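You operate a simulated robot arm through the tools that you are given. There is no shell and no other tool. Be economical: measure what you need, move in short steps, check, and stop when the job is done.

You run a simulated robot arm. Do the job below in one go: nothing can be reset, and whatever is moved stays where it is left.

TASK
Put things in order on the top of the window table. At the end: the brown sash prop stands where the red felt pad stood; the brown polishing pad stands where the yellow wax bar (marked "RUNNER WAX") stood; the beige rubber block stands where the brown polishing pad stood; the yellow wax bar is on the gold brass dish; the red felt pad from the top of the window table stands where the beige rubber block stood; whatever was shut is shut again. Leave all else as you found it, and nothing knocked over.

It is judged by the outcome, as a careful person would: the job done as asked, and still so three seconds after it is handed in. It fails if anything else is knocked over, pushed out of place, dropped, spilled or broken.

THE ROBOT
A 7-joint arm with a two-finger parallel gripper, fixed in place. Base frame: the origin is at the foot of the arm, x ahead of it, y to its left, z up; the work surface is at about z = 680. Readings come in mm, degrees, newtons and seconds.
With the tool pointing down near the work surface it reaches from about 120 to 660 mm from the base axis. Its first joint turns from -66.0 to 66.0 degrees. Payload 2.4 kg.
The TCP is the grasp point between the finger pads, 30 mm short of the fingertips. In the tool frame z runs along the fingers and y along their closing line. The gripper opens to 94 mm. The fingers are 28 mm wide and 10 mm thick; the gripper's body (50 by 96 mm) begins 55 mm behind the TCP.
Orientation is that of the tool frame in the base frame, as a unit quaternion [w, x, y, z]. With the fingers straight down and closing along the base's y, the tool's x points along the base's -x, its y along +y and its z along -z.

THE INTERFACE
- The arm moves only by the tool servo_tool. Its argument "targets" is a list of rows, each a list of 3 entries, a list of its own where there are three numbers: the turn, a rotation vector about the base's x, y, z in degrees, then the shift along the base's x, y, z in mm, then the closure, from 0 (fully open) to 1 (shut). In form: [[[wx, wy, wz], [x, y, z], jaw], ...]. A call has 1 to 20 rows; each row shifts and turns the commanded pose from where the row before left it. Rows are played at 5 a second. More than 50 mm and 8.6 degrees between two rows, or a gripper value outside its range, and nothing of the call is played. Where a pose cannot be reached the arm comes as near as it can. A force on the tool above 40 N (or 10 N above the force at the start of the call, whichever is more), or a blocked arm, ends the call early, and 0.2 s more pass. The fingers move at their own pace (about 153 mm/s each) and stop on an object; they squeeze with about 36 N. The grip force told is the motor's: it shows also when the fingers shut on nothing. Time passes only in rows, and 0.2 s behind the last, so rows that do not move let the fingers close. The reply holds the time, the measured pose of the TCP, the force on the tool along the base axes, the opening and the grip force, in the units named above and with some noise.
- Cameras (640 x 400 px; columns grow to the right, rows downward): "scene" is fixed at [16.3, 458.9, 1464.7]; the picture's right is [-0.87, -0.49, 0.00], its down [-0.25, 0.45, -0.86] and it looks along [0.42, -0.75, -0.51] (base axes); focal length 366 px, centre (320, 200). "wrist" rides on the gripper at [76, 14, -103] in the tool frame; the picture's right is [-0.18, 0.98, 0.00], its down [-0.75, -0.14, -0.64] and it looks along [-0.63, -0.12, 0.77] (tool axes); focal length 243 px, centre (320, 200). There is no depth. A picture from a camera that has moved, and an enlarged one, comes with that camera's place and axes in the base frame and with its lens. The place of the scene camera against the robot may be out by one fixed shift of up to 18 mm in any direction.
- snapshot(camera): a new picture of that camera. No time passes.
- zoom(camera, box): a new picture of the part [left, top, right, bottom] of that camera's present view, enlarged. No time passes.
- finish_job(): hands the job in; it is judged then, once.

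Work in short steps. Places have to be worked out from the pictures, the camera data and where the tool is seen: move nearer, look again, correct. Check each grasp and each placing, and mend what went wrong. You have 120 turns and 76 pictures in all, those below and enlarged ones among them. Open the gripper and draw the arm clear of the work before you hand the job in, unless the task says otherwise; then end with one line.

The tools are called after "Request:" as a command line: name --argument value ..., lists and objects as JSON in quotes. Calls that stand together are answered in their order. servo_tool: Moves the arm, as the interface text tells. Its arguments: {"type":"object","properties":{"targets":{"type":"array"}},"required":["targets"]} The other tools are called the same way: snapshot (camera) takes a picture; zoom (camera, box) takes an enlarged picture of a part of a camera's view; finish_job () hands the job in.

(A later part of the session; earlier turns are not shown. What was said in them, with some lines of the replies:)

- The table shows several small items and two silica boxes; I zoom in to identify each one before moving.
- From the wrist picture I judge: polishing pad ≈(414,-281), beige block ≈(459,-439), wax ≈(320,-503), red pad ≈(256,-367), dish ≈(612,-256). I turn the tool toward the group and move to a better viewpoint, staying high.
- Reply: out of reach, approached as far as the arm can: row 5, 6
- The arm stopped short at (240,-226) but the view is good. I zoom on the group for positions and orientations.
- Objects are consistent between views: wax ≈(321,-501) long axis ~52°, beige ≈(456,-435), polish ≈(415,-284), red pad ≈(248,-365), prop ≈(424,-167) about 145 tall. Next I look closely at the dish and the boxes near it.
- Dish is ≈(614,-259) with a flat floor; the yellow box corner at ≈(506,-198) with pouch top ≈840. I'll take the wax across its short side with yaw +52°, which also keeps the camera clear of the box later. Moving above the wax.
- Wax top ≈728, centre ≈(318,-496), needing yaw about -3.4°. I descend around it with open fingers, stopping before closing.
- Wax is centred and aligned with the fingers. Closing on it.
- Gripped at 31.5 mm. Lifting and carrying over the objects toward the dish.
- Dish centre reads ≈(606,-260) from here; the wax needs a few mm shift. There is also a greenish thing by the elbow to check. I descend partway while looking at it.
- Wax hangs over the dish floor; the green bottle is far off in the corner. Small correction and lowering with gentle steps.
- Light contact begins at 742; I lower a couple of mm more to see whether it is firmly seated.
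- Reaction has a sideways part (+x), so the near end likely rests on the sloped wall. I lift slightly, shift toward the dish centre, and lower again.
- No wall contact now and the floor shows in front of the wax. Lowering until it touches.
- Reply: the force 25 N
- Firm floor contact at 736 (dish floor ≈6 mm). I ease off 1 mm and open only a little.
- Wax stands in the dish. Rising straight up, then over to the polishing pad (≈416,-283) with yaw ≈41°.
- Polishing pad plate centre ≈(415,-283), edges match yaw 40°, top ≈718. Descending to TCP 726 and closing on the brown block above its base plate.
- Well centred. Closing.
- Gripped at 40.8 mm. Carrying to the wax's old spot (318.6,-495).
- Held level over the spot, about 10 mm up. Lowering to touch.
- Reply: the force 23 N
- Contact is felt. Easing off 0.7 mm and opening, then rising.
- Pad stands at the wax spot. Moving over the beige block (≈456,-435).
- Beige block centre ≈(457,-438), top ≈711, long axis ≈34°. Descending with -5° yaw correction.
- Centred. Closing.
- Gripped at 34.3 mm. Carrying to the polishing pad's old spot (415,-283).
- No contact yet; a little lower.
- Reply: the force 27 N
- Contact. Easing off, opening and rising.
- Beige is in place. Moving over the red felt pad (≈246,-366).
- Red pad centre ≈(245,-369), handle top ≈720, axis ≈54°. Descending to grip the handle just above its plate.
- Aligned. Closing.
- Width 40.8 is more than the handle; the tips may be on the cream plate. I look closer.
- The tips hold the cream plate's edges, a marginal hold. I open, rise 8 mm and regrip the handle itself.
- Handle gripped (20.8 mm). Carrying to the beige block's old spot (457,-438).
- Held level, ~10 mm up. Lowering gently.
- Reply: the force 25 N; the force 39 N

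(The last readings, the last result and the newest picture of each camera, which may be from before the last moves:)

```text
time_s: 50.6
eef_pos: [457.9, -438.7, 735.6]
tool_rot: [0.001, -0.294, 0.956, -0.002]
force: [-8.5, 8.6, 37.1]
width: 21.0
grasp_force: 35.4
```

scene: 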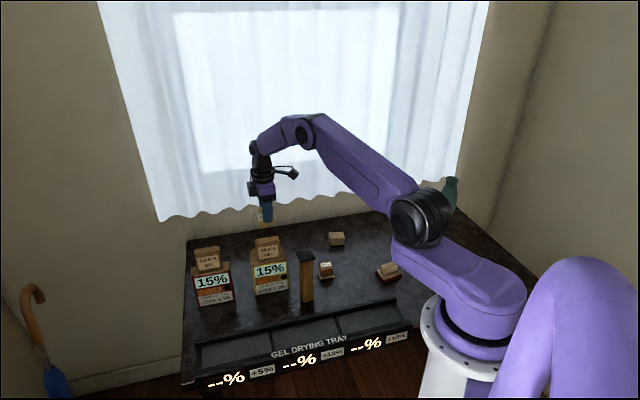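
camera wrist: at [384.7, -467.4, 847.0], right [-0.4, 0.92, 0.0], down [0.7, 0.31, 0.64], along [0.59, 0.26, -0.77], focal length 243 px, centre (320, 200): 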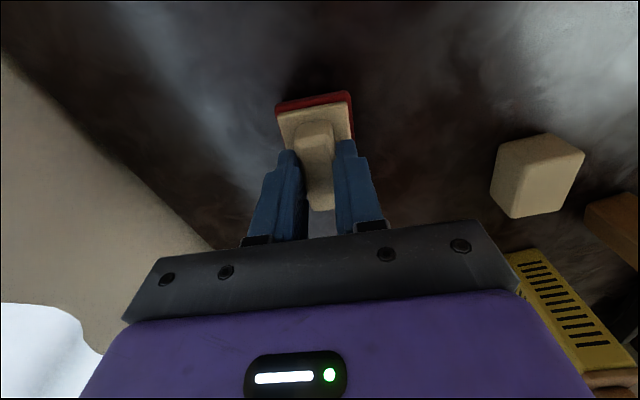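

Seated on the table. Easing off 1.5 mm, opening and rising.

Request:
servo_tool --targets '[[[0, 0, 0], [0, 0, 1.3], 1], [[0, 0, 0], [0, 0, 0], 0.7], [[0, 0, 0], [0, 0, 0], 0.4], [[0, 0, 0], [0, 0, 0], 0.2], [[0, 0, 0], [0, 0, 30], 0], [[0, 0, 0], [0, 0, 45], 0], [[0, 0, 0], [0, 0, 50], 0], [[0, 0, 0], [0, 0, 40], 0], [[0, 0, 0], [0, 0, 0], 0]]'

Request:
snapshot --camera "wrist"

Request:
zoom --camera "scene" --box '[180, 200, 436, 360]'

```text
time_s: 52.6
eef_pos: [456.7, -437.8, 899.2]
tool_rot: [0.0, -0.295, 0.955, 0.0]
force: [0.3, -0.2, 0.0]
width: 94.0
grasp_force: 0.1
```

```text
37 pictures are left
camera wrist: at [385.4, -467.5, 1001.8], right [-0.4, 0.92, 0.0], down [0.7, 0.31, 0.64], along [0.59, 0.26, -0.77], focal length 243 px, centre (320, 200)
```

wrist: 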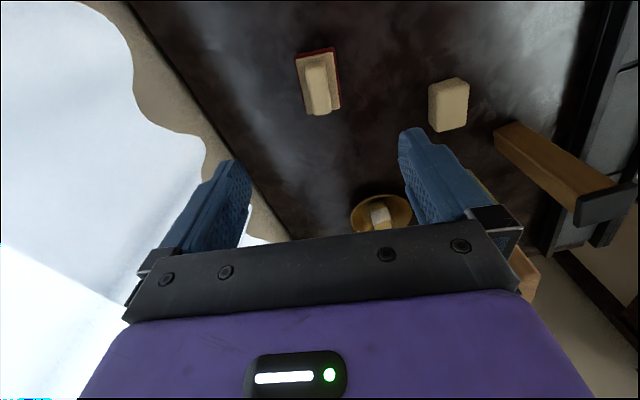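

```text
2.50 times, centred on (308, 280) of scene
camera zoom: at [16.2, 458.9, 1464.7], right [-0.87, -0.49, 0.0], down [-0.25, 0.45, -0.86], along [0.42, -0.75, -0.51], focal length 914 px, centre (350, 0)
```

zoom: 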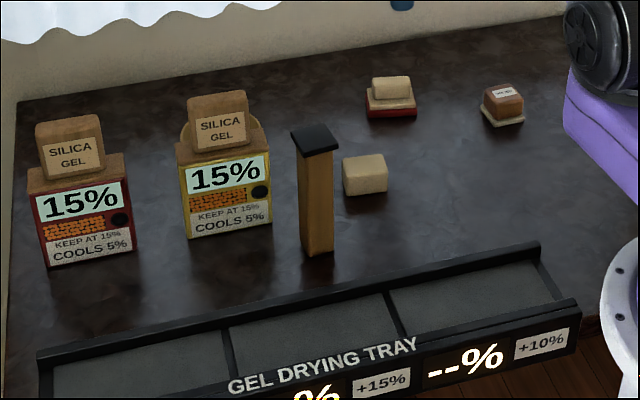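

Red pad stands at the beige spot; everything else undisturbed. Next the sash prop (≈424,-167, top ≈825): moving over it high to measure the cap.

Request:
servo_tool --targets '[[[0, 0, 0], [0, 0, 15], 0], [[0, 0, 1.8], [-3.7, 30.1, 0], 0], [[0, 0, 1.8], [-3.7, 30.1, 0], 0], [[0, 0, 1.8], [-3.7, 30.1, 0], 0], [[0, 0, 1.8], [-3.7, 30.1, 0], 0], [[0, 0, 1.8], [-3.7, 30.1, 0], 0], [[0, 0, 1.8], [-3.7, 30.1, 0], 0], [[0, 0, 1.8], [-3.7, 30.1, 0], 0], [[0, 0, 1.8], [-3.7, 30.1, 0], 0], [[0, 0, 1.8], [-3.4, 30.1, 0], 0], [[0, 0, 0], [0, 0, 0], 0]]'

Request:
snapshot --camera "wrist"

```text
time_s: 55.0
eef_pos: [423.2, -168.2, 912.2]
tool_rot: [0.0, -0.427, 0.904, 0.001]
force: [0.7, 0.0, -0.1]
width: 94.0
grasp_force: 0.1
```

```text
35 pictures are left
camera wrist: at [363.1, -216.1, 1014.7], right [-0.64, 0.77, 0.0], down [0.59, 0.49, 0.64], along [0.49, 0.41, -0.77], focal length 243 px, centre (320, 200)
```

wrist: 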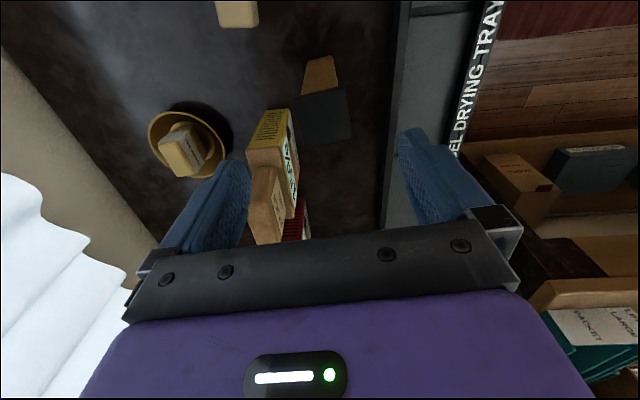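

Request:
zoom --camera "wrist" --box '[260, 45, 388, 165]'

```text
3.33 times, centred on (324, 105) of wrist
camera zoom: at [363.1, -216.1, 1014.7], right [-0.64, 0.77, 0.0], down [0.59, 0.49, 0.64], along [0.49, 0.41, -0.77], focal length 809 px, centre (307, 517)
```

zoom: 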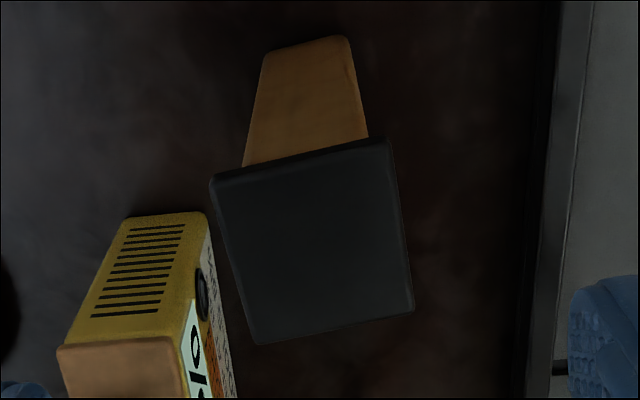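

Prop centre ≈(416.5,-168), shaft 31 mm, cap 40 mm, aligned with yaw 49°. I descend with fingers partly open to grip the cap with the pads.

Request:
servo_tool --targets '[[[0, 0, -1.3], [-6.7, 0.4, 0], 0.1], [[0, 0, 0], [0, 0, -25], 0.1], [[0, 0, 0], [0, 0, -25], 0.1], [[0, 0, 0], [0, 0, -25], 0.1], [[0, 0, 0], [0, 0, -12], 0.1], [[0, 0, 0], [0, 0, -10], 0.1], [[0, 0, 0], [0, 0, 0], 0.1]]'

Request:
snapshot --camera "wrist"

Request:
zoom --camera "scene" --box '[230, 205, 358, 315]'

```text
time_s: 56.6
eef_pos: [417.6, -167.6, 817.8]
tool_rot: [0.0, -0.416, 0.909, -0.001]
force: [1.6, 0.3, 0.7]
width: 84.6
grasp_force: 0.1
```

```text
33 pictures are left
camera wrist: at [356.2, -214.8, 919.5], right [-0.62, 0.78, 0.0], down [0.6, 0.48, 0.64], along [0.5, 0.4, -0.77], focal length 243 px, centre (320, 200)
```

wrist: 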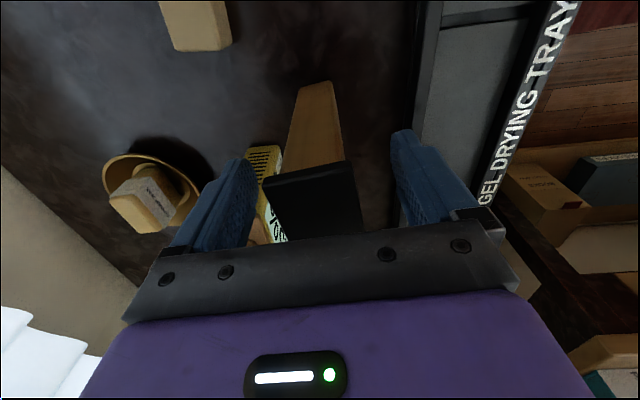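

```text
3.64 times, centred on (294, 260) of scene
camera zoom: at [16.3, 458.9, 1464.7], right [-0.87, -0.49, 0.0], down [-0.25, 0.45, -0.86], along [0.42, -0.75, -0.51], focal length 1329 px, centre (414, -18)
```

zoom: 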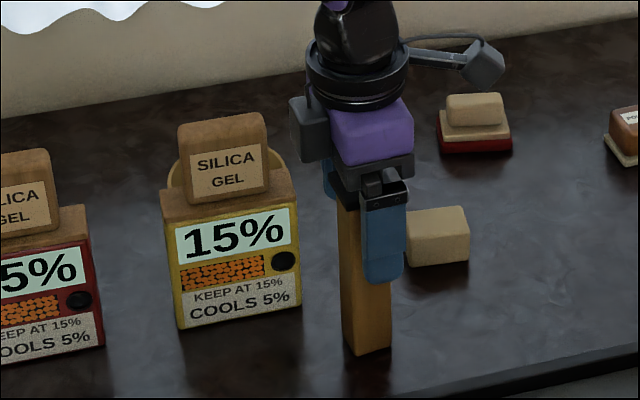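

Fingers straddle the cap (top ≈832). I raise 7 mm so the cap meets the pad centres and close.

Request:
servo_tool --targets '[[[0, 0, 0], [0, 0, 7], 0.1], [[0, 0, 0], [0, 0, 0], 0.4], [[0, 0, 0], [0, 0, 0], 0.6], [[0, 0, 0], [0, 0, 0], 1], [[0, 0, 0], [0, 0, 0], 1], [[0, 0, 0], [0, 0, 0], 1]]'

Request:
zoom --camera "scene" --box '[270, 215, 350, 315]'

```text
time_s: 58.0
eef_pos: [417.4, -167.3, 824.7]
tool_rot: [0.0, -0.416, 0.91, -0.001]
force: [0.2, -0.5, 2.9]
width: 44.6
grasp_force: 35.6
```

```text
4.00 times, centred on (310, 265) of scene
camera zoom: at [16.2, 458.9, 1464.7], right [-0.87, -0.49, 0.0], down [-0.25, 0.45, -0.86], along [0.42, -0.75, -0.51], focal length 1462 px, centre (360, -60)
```

zoom: 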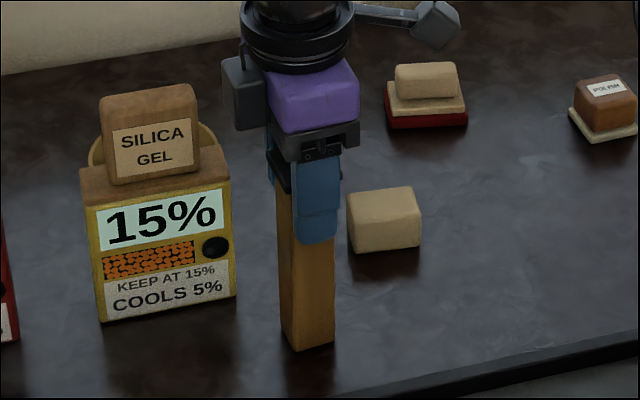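

Cap gripped at 44.6 mm. Test lift, slowly.

Request:
servo_tool --targets '[[[0, 0, 0], [0, 0, 5], 1], [[0, 0, 0], [0, 0, 10], 1], [[0, 0, 0], [0, 0, 15], 1], [[0, 0, 0], [0, 0, 15], 1], [[0, 0, 0], [0, 0, 0], 1]]'

Request:
zoom --camera "scene" --box '[270, 195, 350, 315]'

Request:
snapshot --camera "wrist"

```text
time_s: 59.2
eef_pos: [417.7, -167.6, 869.6]
tool_rot: [0.0, -0.417, 0.909, 0.0]
force: [0.6, 0.5, -1.6]
width: 44.2
grasp_force: 35.8
```

```text
3.33 times, centred on (310, 255) of scene
camera zoom: at [16.3, 458.9, 1464.7], right [-0.87, -0.49, 0.0], down [-0.25, 0.45, -0.86], along [0.42, -0.75, -0.51], focal length 1218 px, centre (353, 17)
```

zoom: 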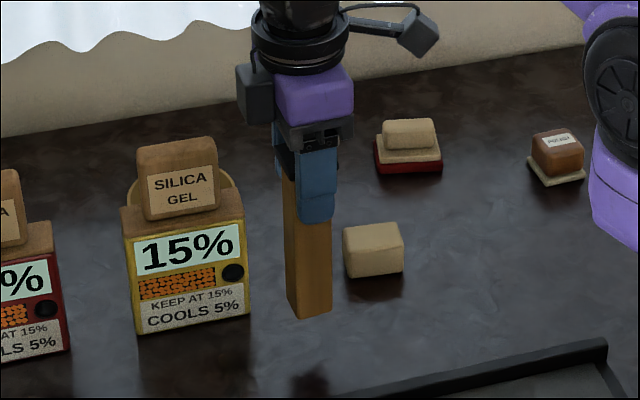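

```text
29 pictures are left
camera wrist: at [355.7, -215.1, 971.9], right [-0.62, 0.78, 0.0], down [0.6, 0.48, 0.64], along [0.5, 0.4, -0.77], focal length 243 px, centre (320, 200)
```

wrist: 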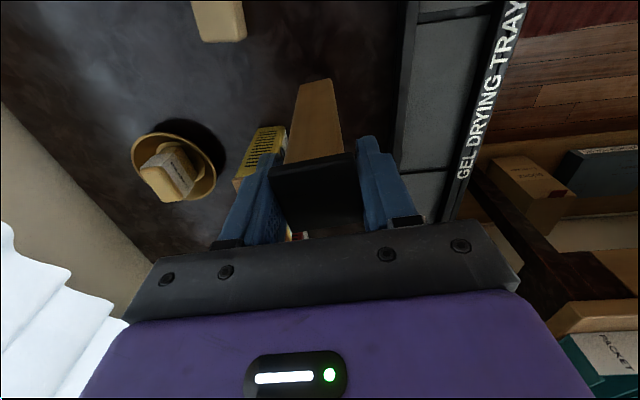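

Prop hangs upright. Carrying it slowly to the red pad's old spot (245,-369).

Request:
servo_tool --targets '[[[0, 0, 0], [-4, -5, 5], 1], [[0, 0, 0], [-9, -10, 5], 1], [[0, 0, 0], [-16, -19, 0], 1], [[0, 0, 0], [-16, -19, 0], 1], [[0, 0, 0], [-16, -19, 0], 1], [[0, 0, 0], [-16, -19, 0], 1], [[0, 0, 0], [-16, -19, 0], 1], [[0, 0, 0], [-16, -19, 0], 1], [[0, 0, 0], [-16, -19, 0], 1], [[0, 0, 0], [-16, -19, 0], 1], [[0, 0, 0], [-16, -19, 0], 1], [[0, 0, 0], [-10, -10, 0], 1], [[0, 0, 0], [-5, -5.3, 0], 1], [[0, 0, 0], [0, 0, -15], 1], [[0, 0, 0], [0, 0, -15], 1], [[0, 0, 0], [0, 0, -10], 1], [[0, 0, 0], [0, 0, 0], 1]]'

Request:
snapshot --camera "wrist"

Request:
zoom --camera "scene" --box '[330, 185, 450, 305]'

```text
time_s: 62.8
eef_pos: [245.6, -368.7, 838.1]
tool_rot: [0.001, -0.415, 0.91, -0.001]
force: [1.0, 0.2, -1.4]
width: 43.9
grasp_force: 36.2
```

```text
28 pictures are left
camera wrist: at [184.2, -415.4, 941.0], right [-0.62, 0.78, 0.0], down [0.6, 0.48, 0.64], along [0.5, 0.4, -0.77], focal length 243 px, centre (320, 200)
```

wrist: 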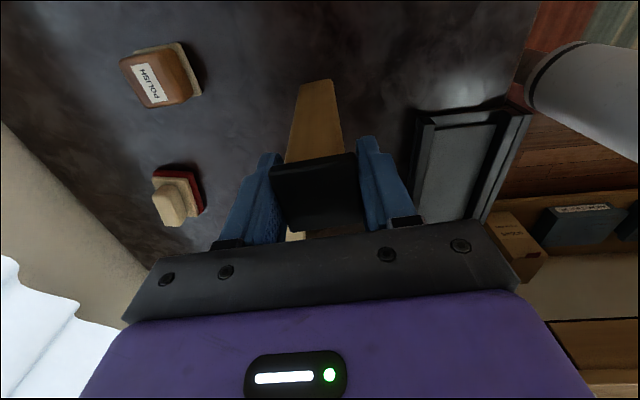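

```text
3.33 times, centred on (390, 245) of scene
camera zoom: at [16.3, 458.9, 1464.7], right [-0.87, -0.49, 0.0], down [-0.25, 0.45, -0.86], along [0.42, -0.75, -0.51], focal length 1218 px, centre (87, 50)
```

zoom: 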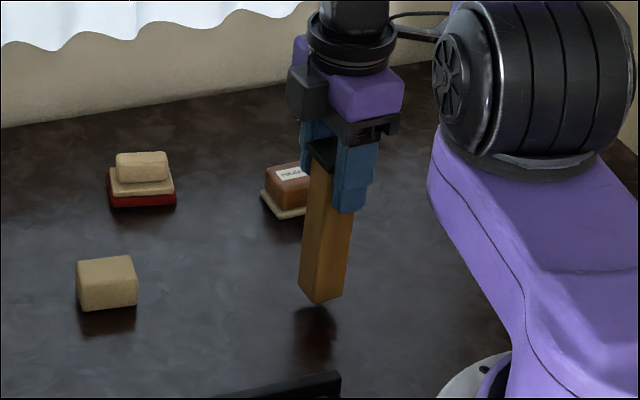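

Upright over the spot, ~13 mm high. Lowering in small steps.

Request:
servo_tool --targets '[[[0, 0, 0], [-0.3, -0.3, -5], 1], [[0, 0, 0], [0, 0, -3], 1], [[0, 0, 0], [0, 0, -2], 1], [[0, 0, 0], [0, 0, -1], 1], [[0, 0, 0], [0, 0, 0], 1]]'

Request:
servo_tool --targets '[[[0, 0, 0], [0, 0, -1], 1], [[0, 0, 0], [0, 0, -0.5], 1], [[0, 0, 0], [0, 0, 0], 1]]'

```text
time_s: 64.0
eef_pos: [244.4, -368.9, 829.1]
tool_rot: [0.0, -0.416, 0.909, 0.0]
force: [0.2, 1.2, -2.1]
width: 43.7
grasp_force: 35.9
```

```text
time_s: 64.8
eef_pos: [245.2, -369.6, 827.0]
tool_rot: [0.0, -0.416, 0.909, 0.0]
force: [0.2, -1.2, -1.7]
width: 44.1
grasp_force: 36.0
```

Request:
servo_tool --targets '[[[0, 0, 0], [0, 0, -1], 1], [[0, 0, 0], [0, 0, -0.7], 1], [[0, 0, 0], [0, 0, 0], 1]]'

```text
time_s: 65.6
eef_pos: [243.5, -369.3, 824.7]
tool_rot: [0.0, -0.417, 0.909, 0.0]
force: [-0.5, 0.4, -1.4]
width: 43.7
grasp_force: 36.2
```

Still hanging free (force about -1.5 N). Another small step.

Request:
servo_tool --targets '[[[0, 0, 0], [0, 0, -0.8], 1], [[0, 0, 0], [0, 0, 0], 1]]'

Request:
zoom --camera "scene" --box '[350, 195, 430, 305]'

```text
time_s: 66.2
eef_pos: [244.9, -370.1, 824.7]
tool_rot: [0.0, -0.416, 0.909, 0.0]
force: [-0.1, -0.5, -0.6]
width: 43.5
grasp_force: 35.6
```

```text
3.64 times, centred on (390, 250) of scene
camera zoom: at [16.3, 458.9, 1464.7], right [-0.87, -0.49, 0.0], down [-0.25, 0.45, -0.86], along [0.42, -0.75, -0.51], focal length 1329 px, centre (66, 18)
```

zoom: 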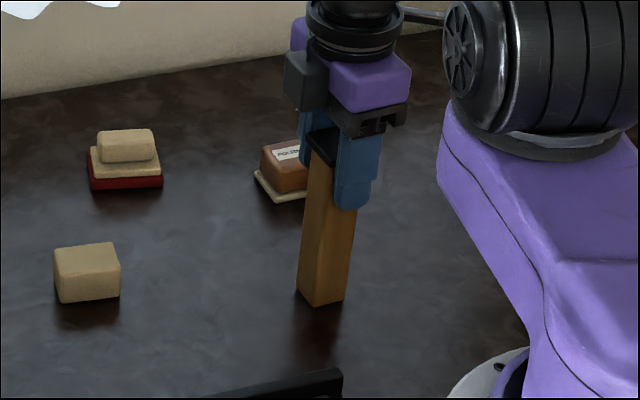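

Request:
servo_tool --targets '[[[0, 0, 0], [0, 0, -0.7], 1], [[0, 0, 0], [0, 0, 0], 1]]'

```text
time_s: 66.8
eef_pos: [244.2, -370.0, 824.9]
tool_rot: [0.0, -0.416, 0.909, -0.001]
force: [-2.8, 0.3, 12.6]
width: 43.8
grasp_force: 36.0
```

Contact (12.6 N). Easing slightly and opening gradually.

Request:
servo_tool --targets '[[[0, 0, 0], [0, 0, 0.5], 1], [[0, 0, 0], [0, 0, 0], 0.48], [[0, 0, 0], [0, 0, 0], 0.4], [[0, 0, 0], [0, 0, 0], 0.25], [[0, 0, 0], [0, 0, 0], 0.1], [[0, 0, 0], [0, 0, 0], 0.1]]'

Request:
snapshot --camera "wrist"

```text
time_s: 68.2
eef_pos: [244.7, -368.8, 824.5]
tool_rot: [0.0, -0.417, 0.909, 0.0]
force: [0.5, -0.3, 0.6]
width: 84.4
grasp_force: 0.0
```

```text
25 pictures are left
camera wrist: at [183.3, -416.1, 926.7], right [-0.62, 0.78, 0.0], down [0.6, 0.48, 0.64], along [0.5, 0.4, -0.77], focal length 243 px, centre (320, 200)
```

wrist: 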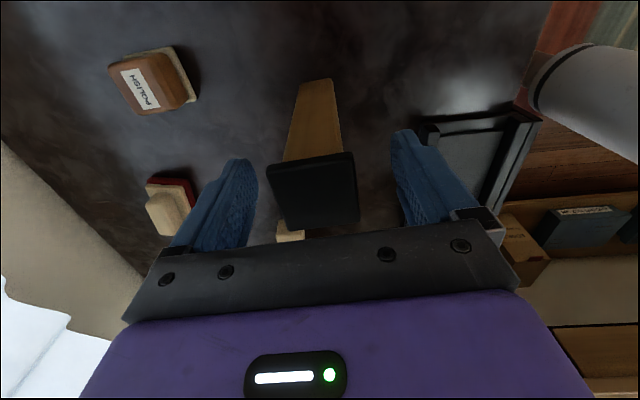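

The prop stands free. Rising straight up, then drawing away toward the start position for a final look.

Request:
servo_tool --targets '[[[0, 0, 0], [0, 0, 20], 0.1], [[0, 0, 0], [0, 0, 35], 0.1], [[0, 0, 0], [0, 0, 40], 0], [[0, 0, 0], [0, 0, 35], 0], [[0, 0, -8], [15, 20, 15], 0], [[0, 0, -8], [20, 25, 10], 0], [[0, 0, -8], [20, 30, 10], 0], [[0, 0, -8], [20, 30, 0], 0], [[0, 0, -8], [20, 30, 0], 0], [[0, 0, -8], [20, 25, 0], 0], [[0, 0, 0], [0, 0, 0], 0]]'

Request:
snapshot --camera "scene"

Request:
zoom --camera "scene" --box '[180, 200, 436, 360]'

Request:
snapshot --camera "wrist"

```text
time_s: 70.6
eef_pos: [361.6, -209.6, 990.2]
tool_rot: [-0.001, -0.009, 1.0, 0.0]
force: [0.7, 0.5, -0.5]
width: 94.0
grasp_force: 0.0
```

```text
24 pictures are left
```

scene: 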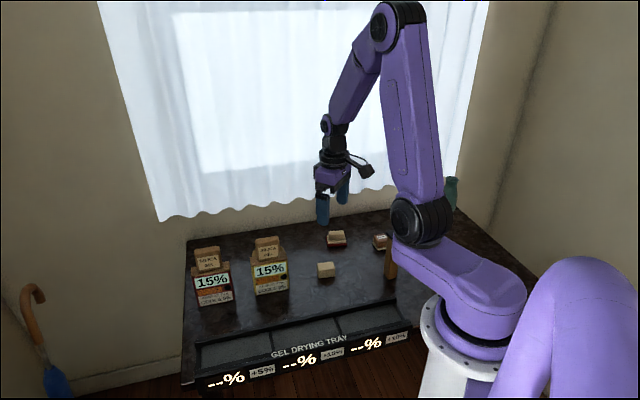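

```text
2.50 times, centred on (308, 280) of scene
camera zoom: at [16.2, 458.9, 1464.7], right [-0.87, -0.49, 0.0], down [-0.25, 0.45, -0.86], along [0.42, -0.75, -0.51], focal length 914 px, centre (350, 0)
```

zoom: 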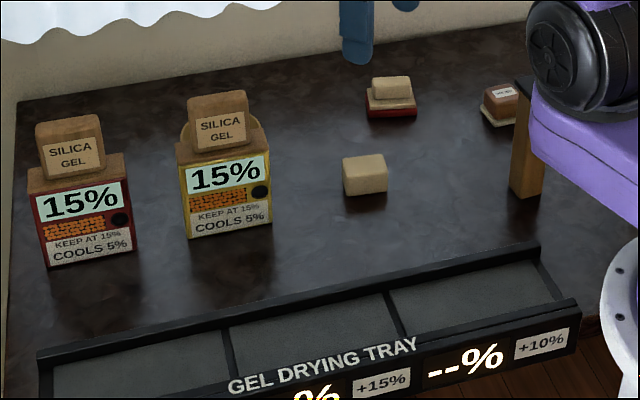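

```text
22 pictures are left
camera wrist: at [284.0, -196.7, 1091.7], right [0.17, 0.99, 0.0], down [0.76, -0.13, 0.64], along [0.63, -0.11, -0.77], focal length 243 px, centre (320, 200)
```

wrist: 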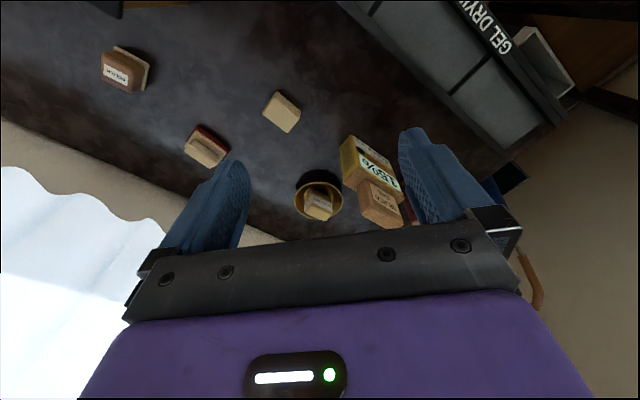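

All five items are in their places and upright, the wax sits in the dish, the boxes and bottle are untouched, and the arm is clear and open. Handing in.

Request:
finish_job

```text
The job is handed in.
```

The job is done and handed in: the prop, polishing pad, rubber block and red felt pad each stand upright in their new places, and the wax bar is on the brass dish. Nothing shut was opened, and nothing else was moved.
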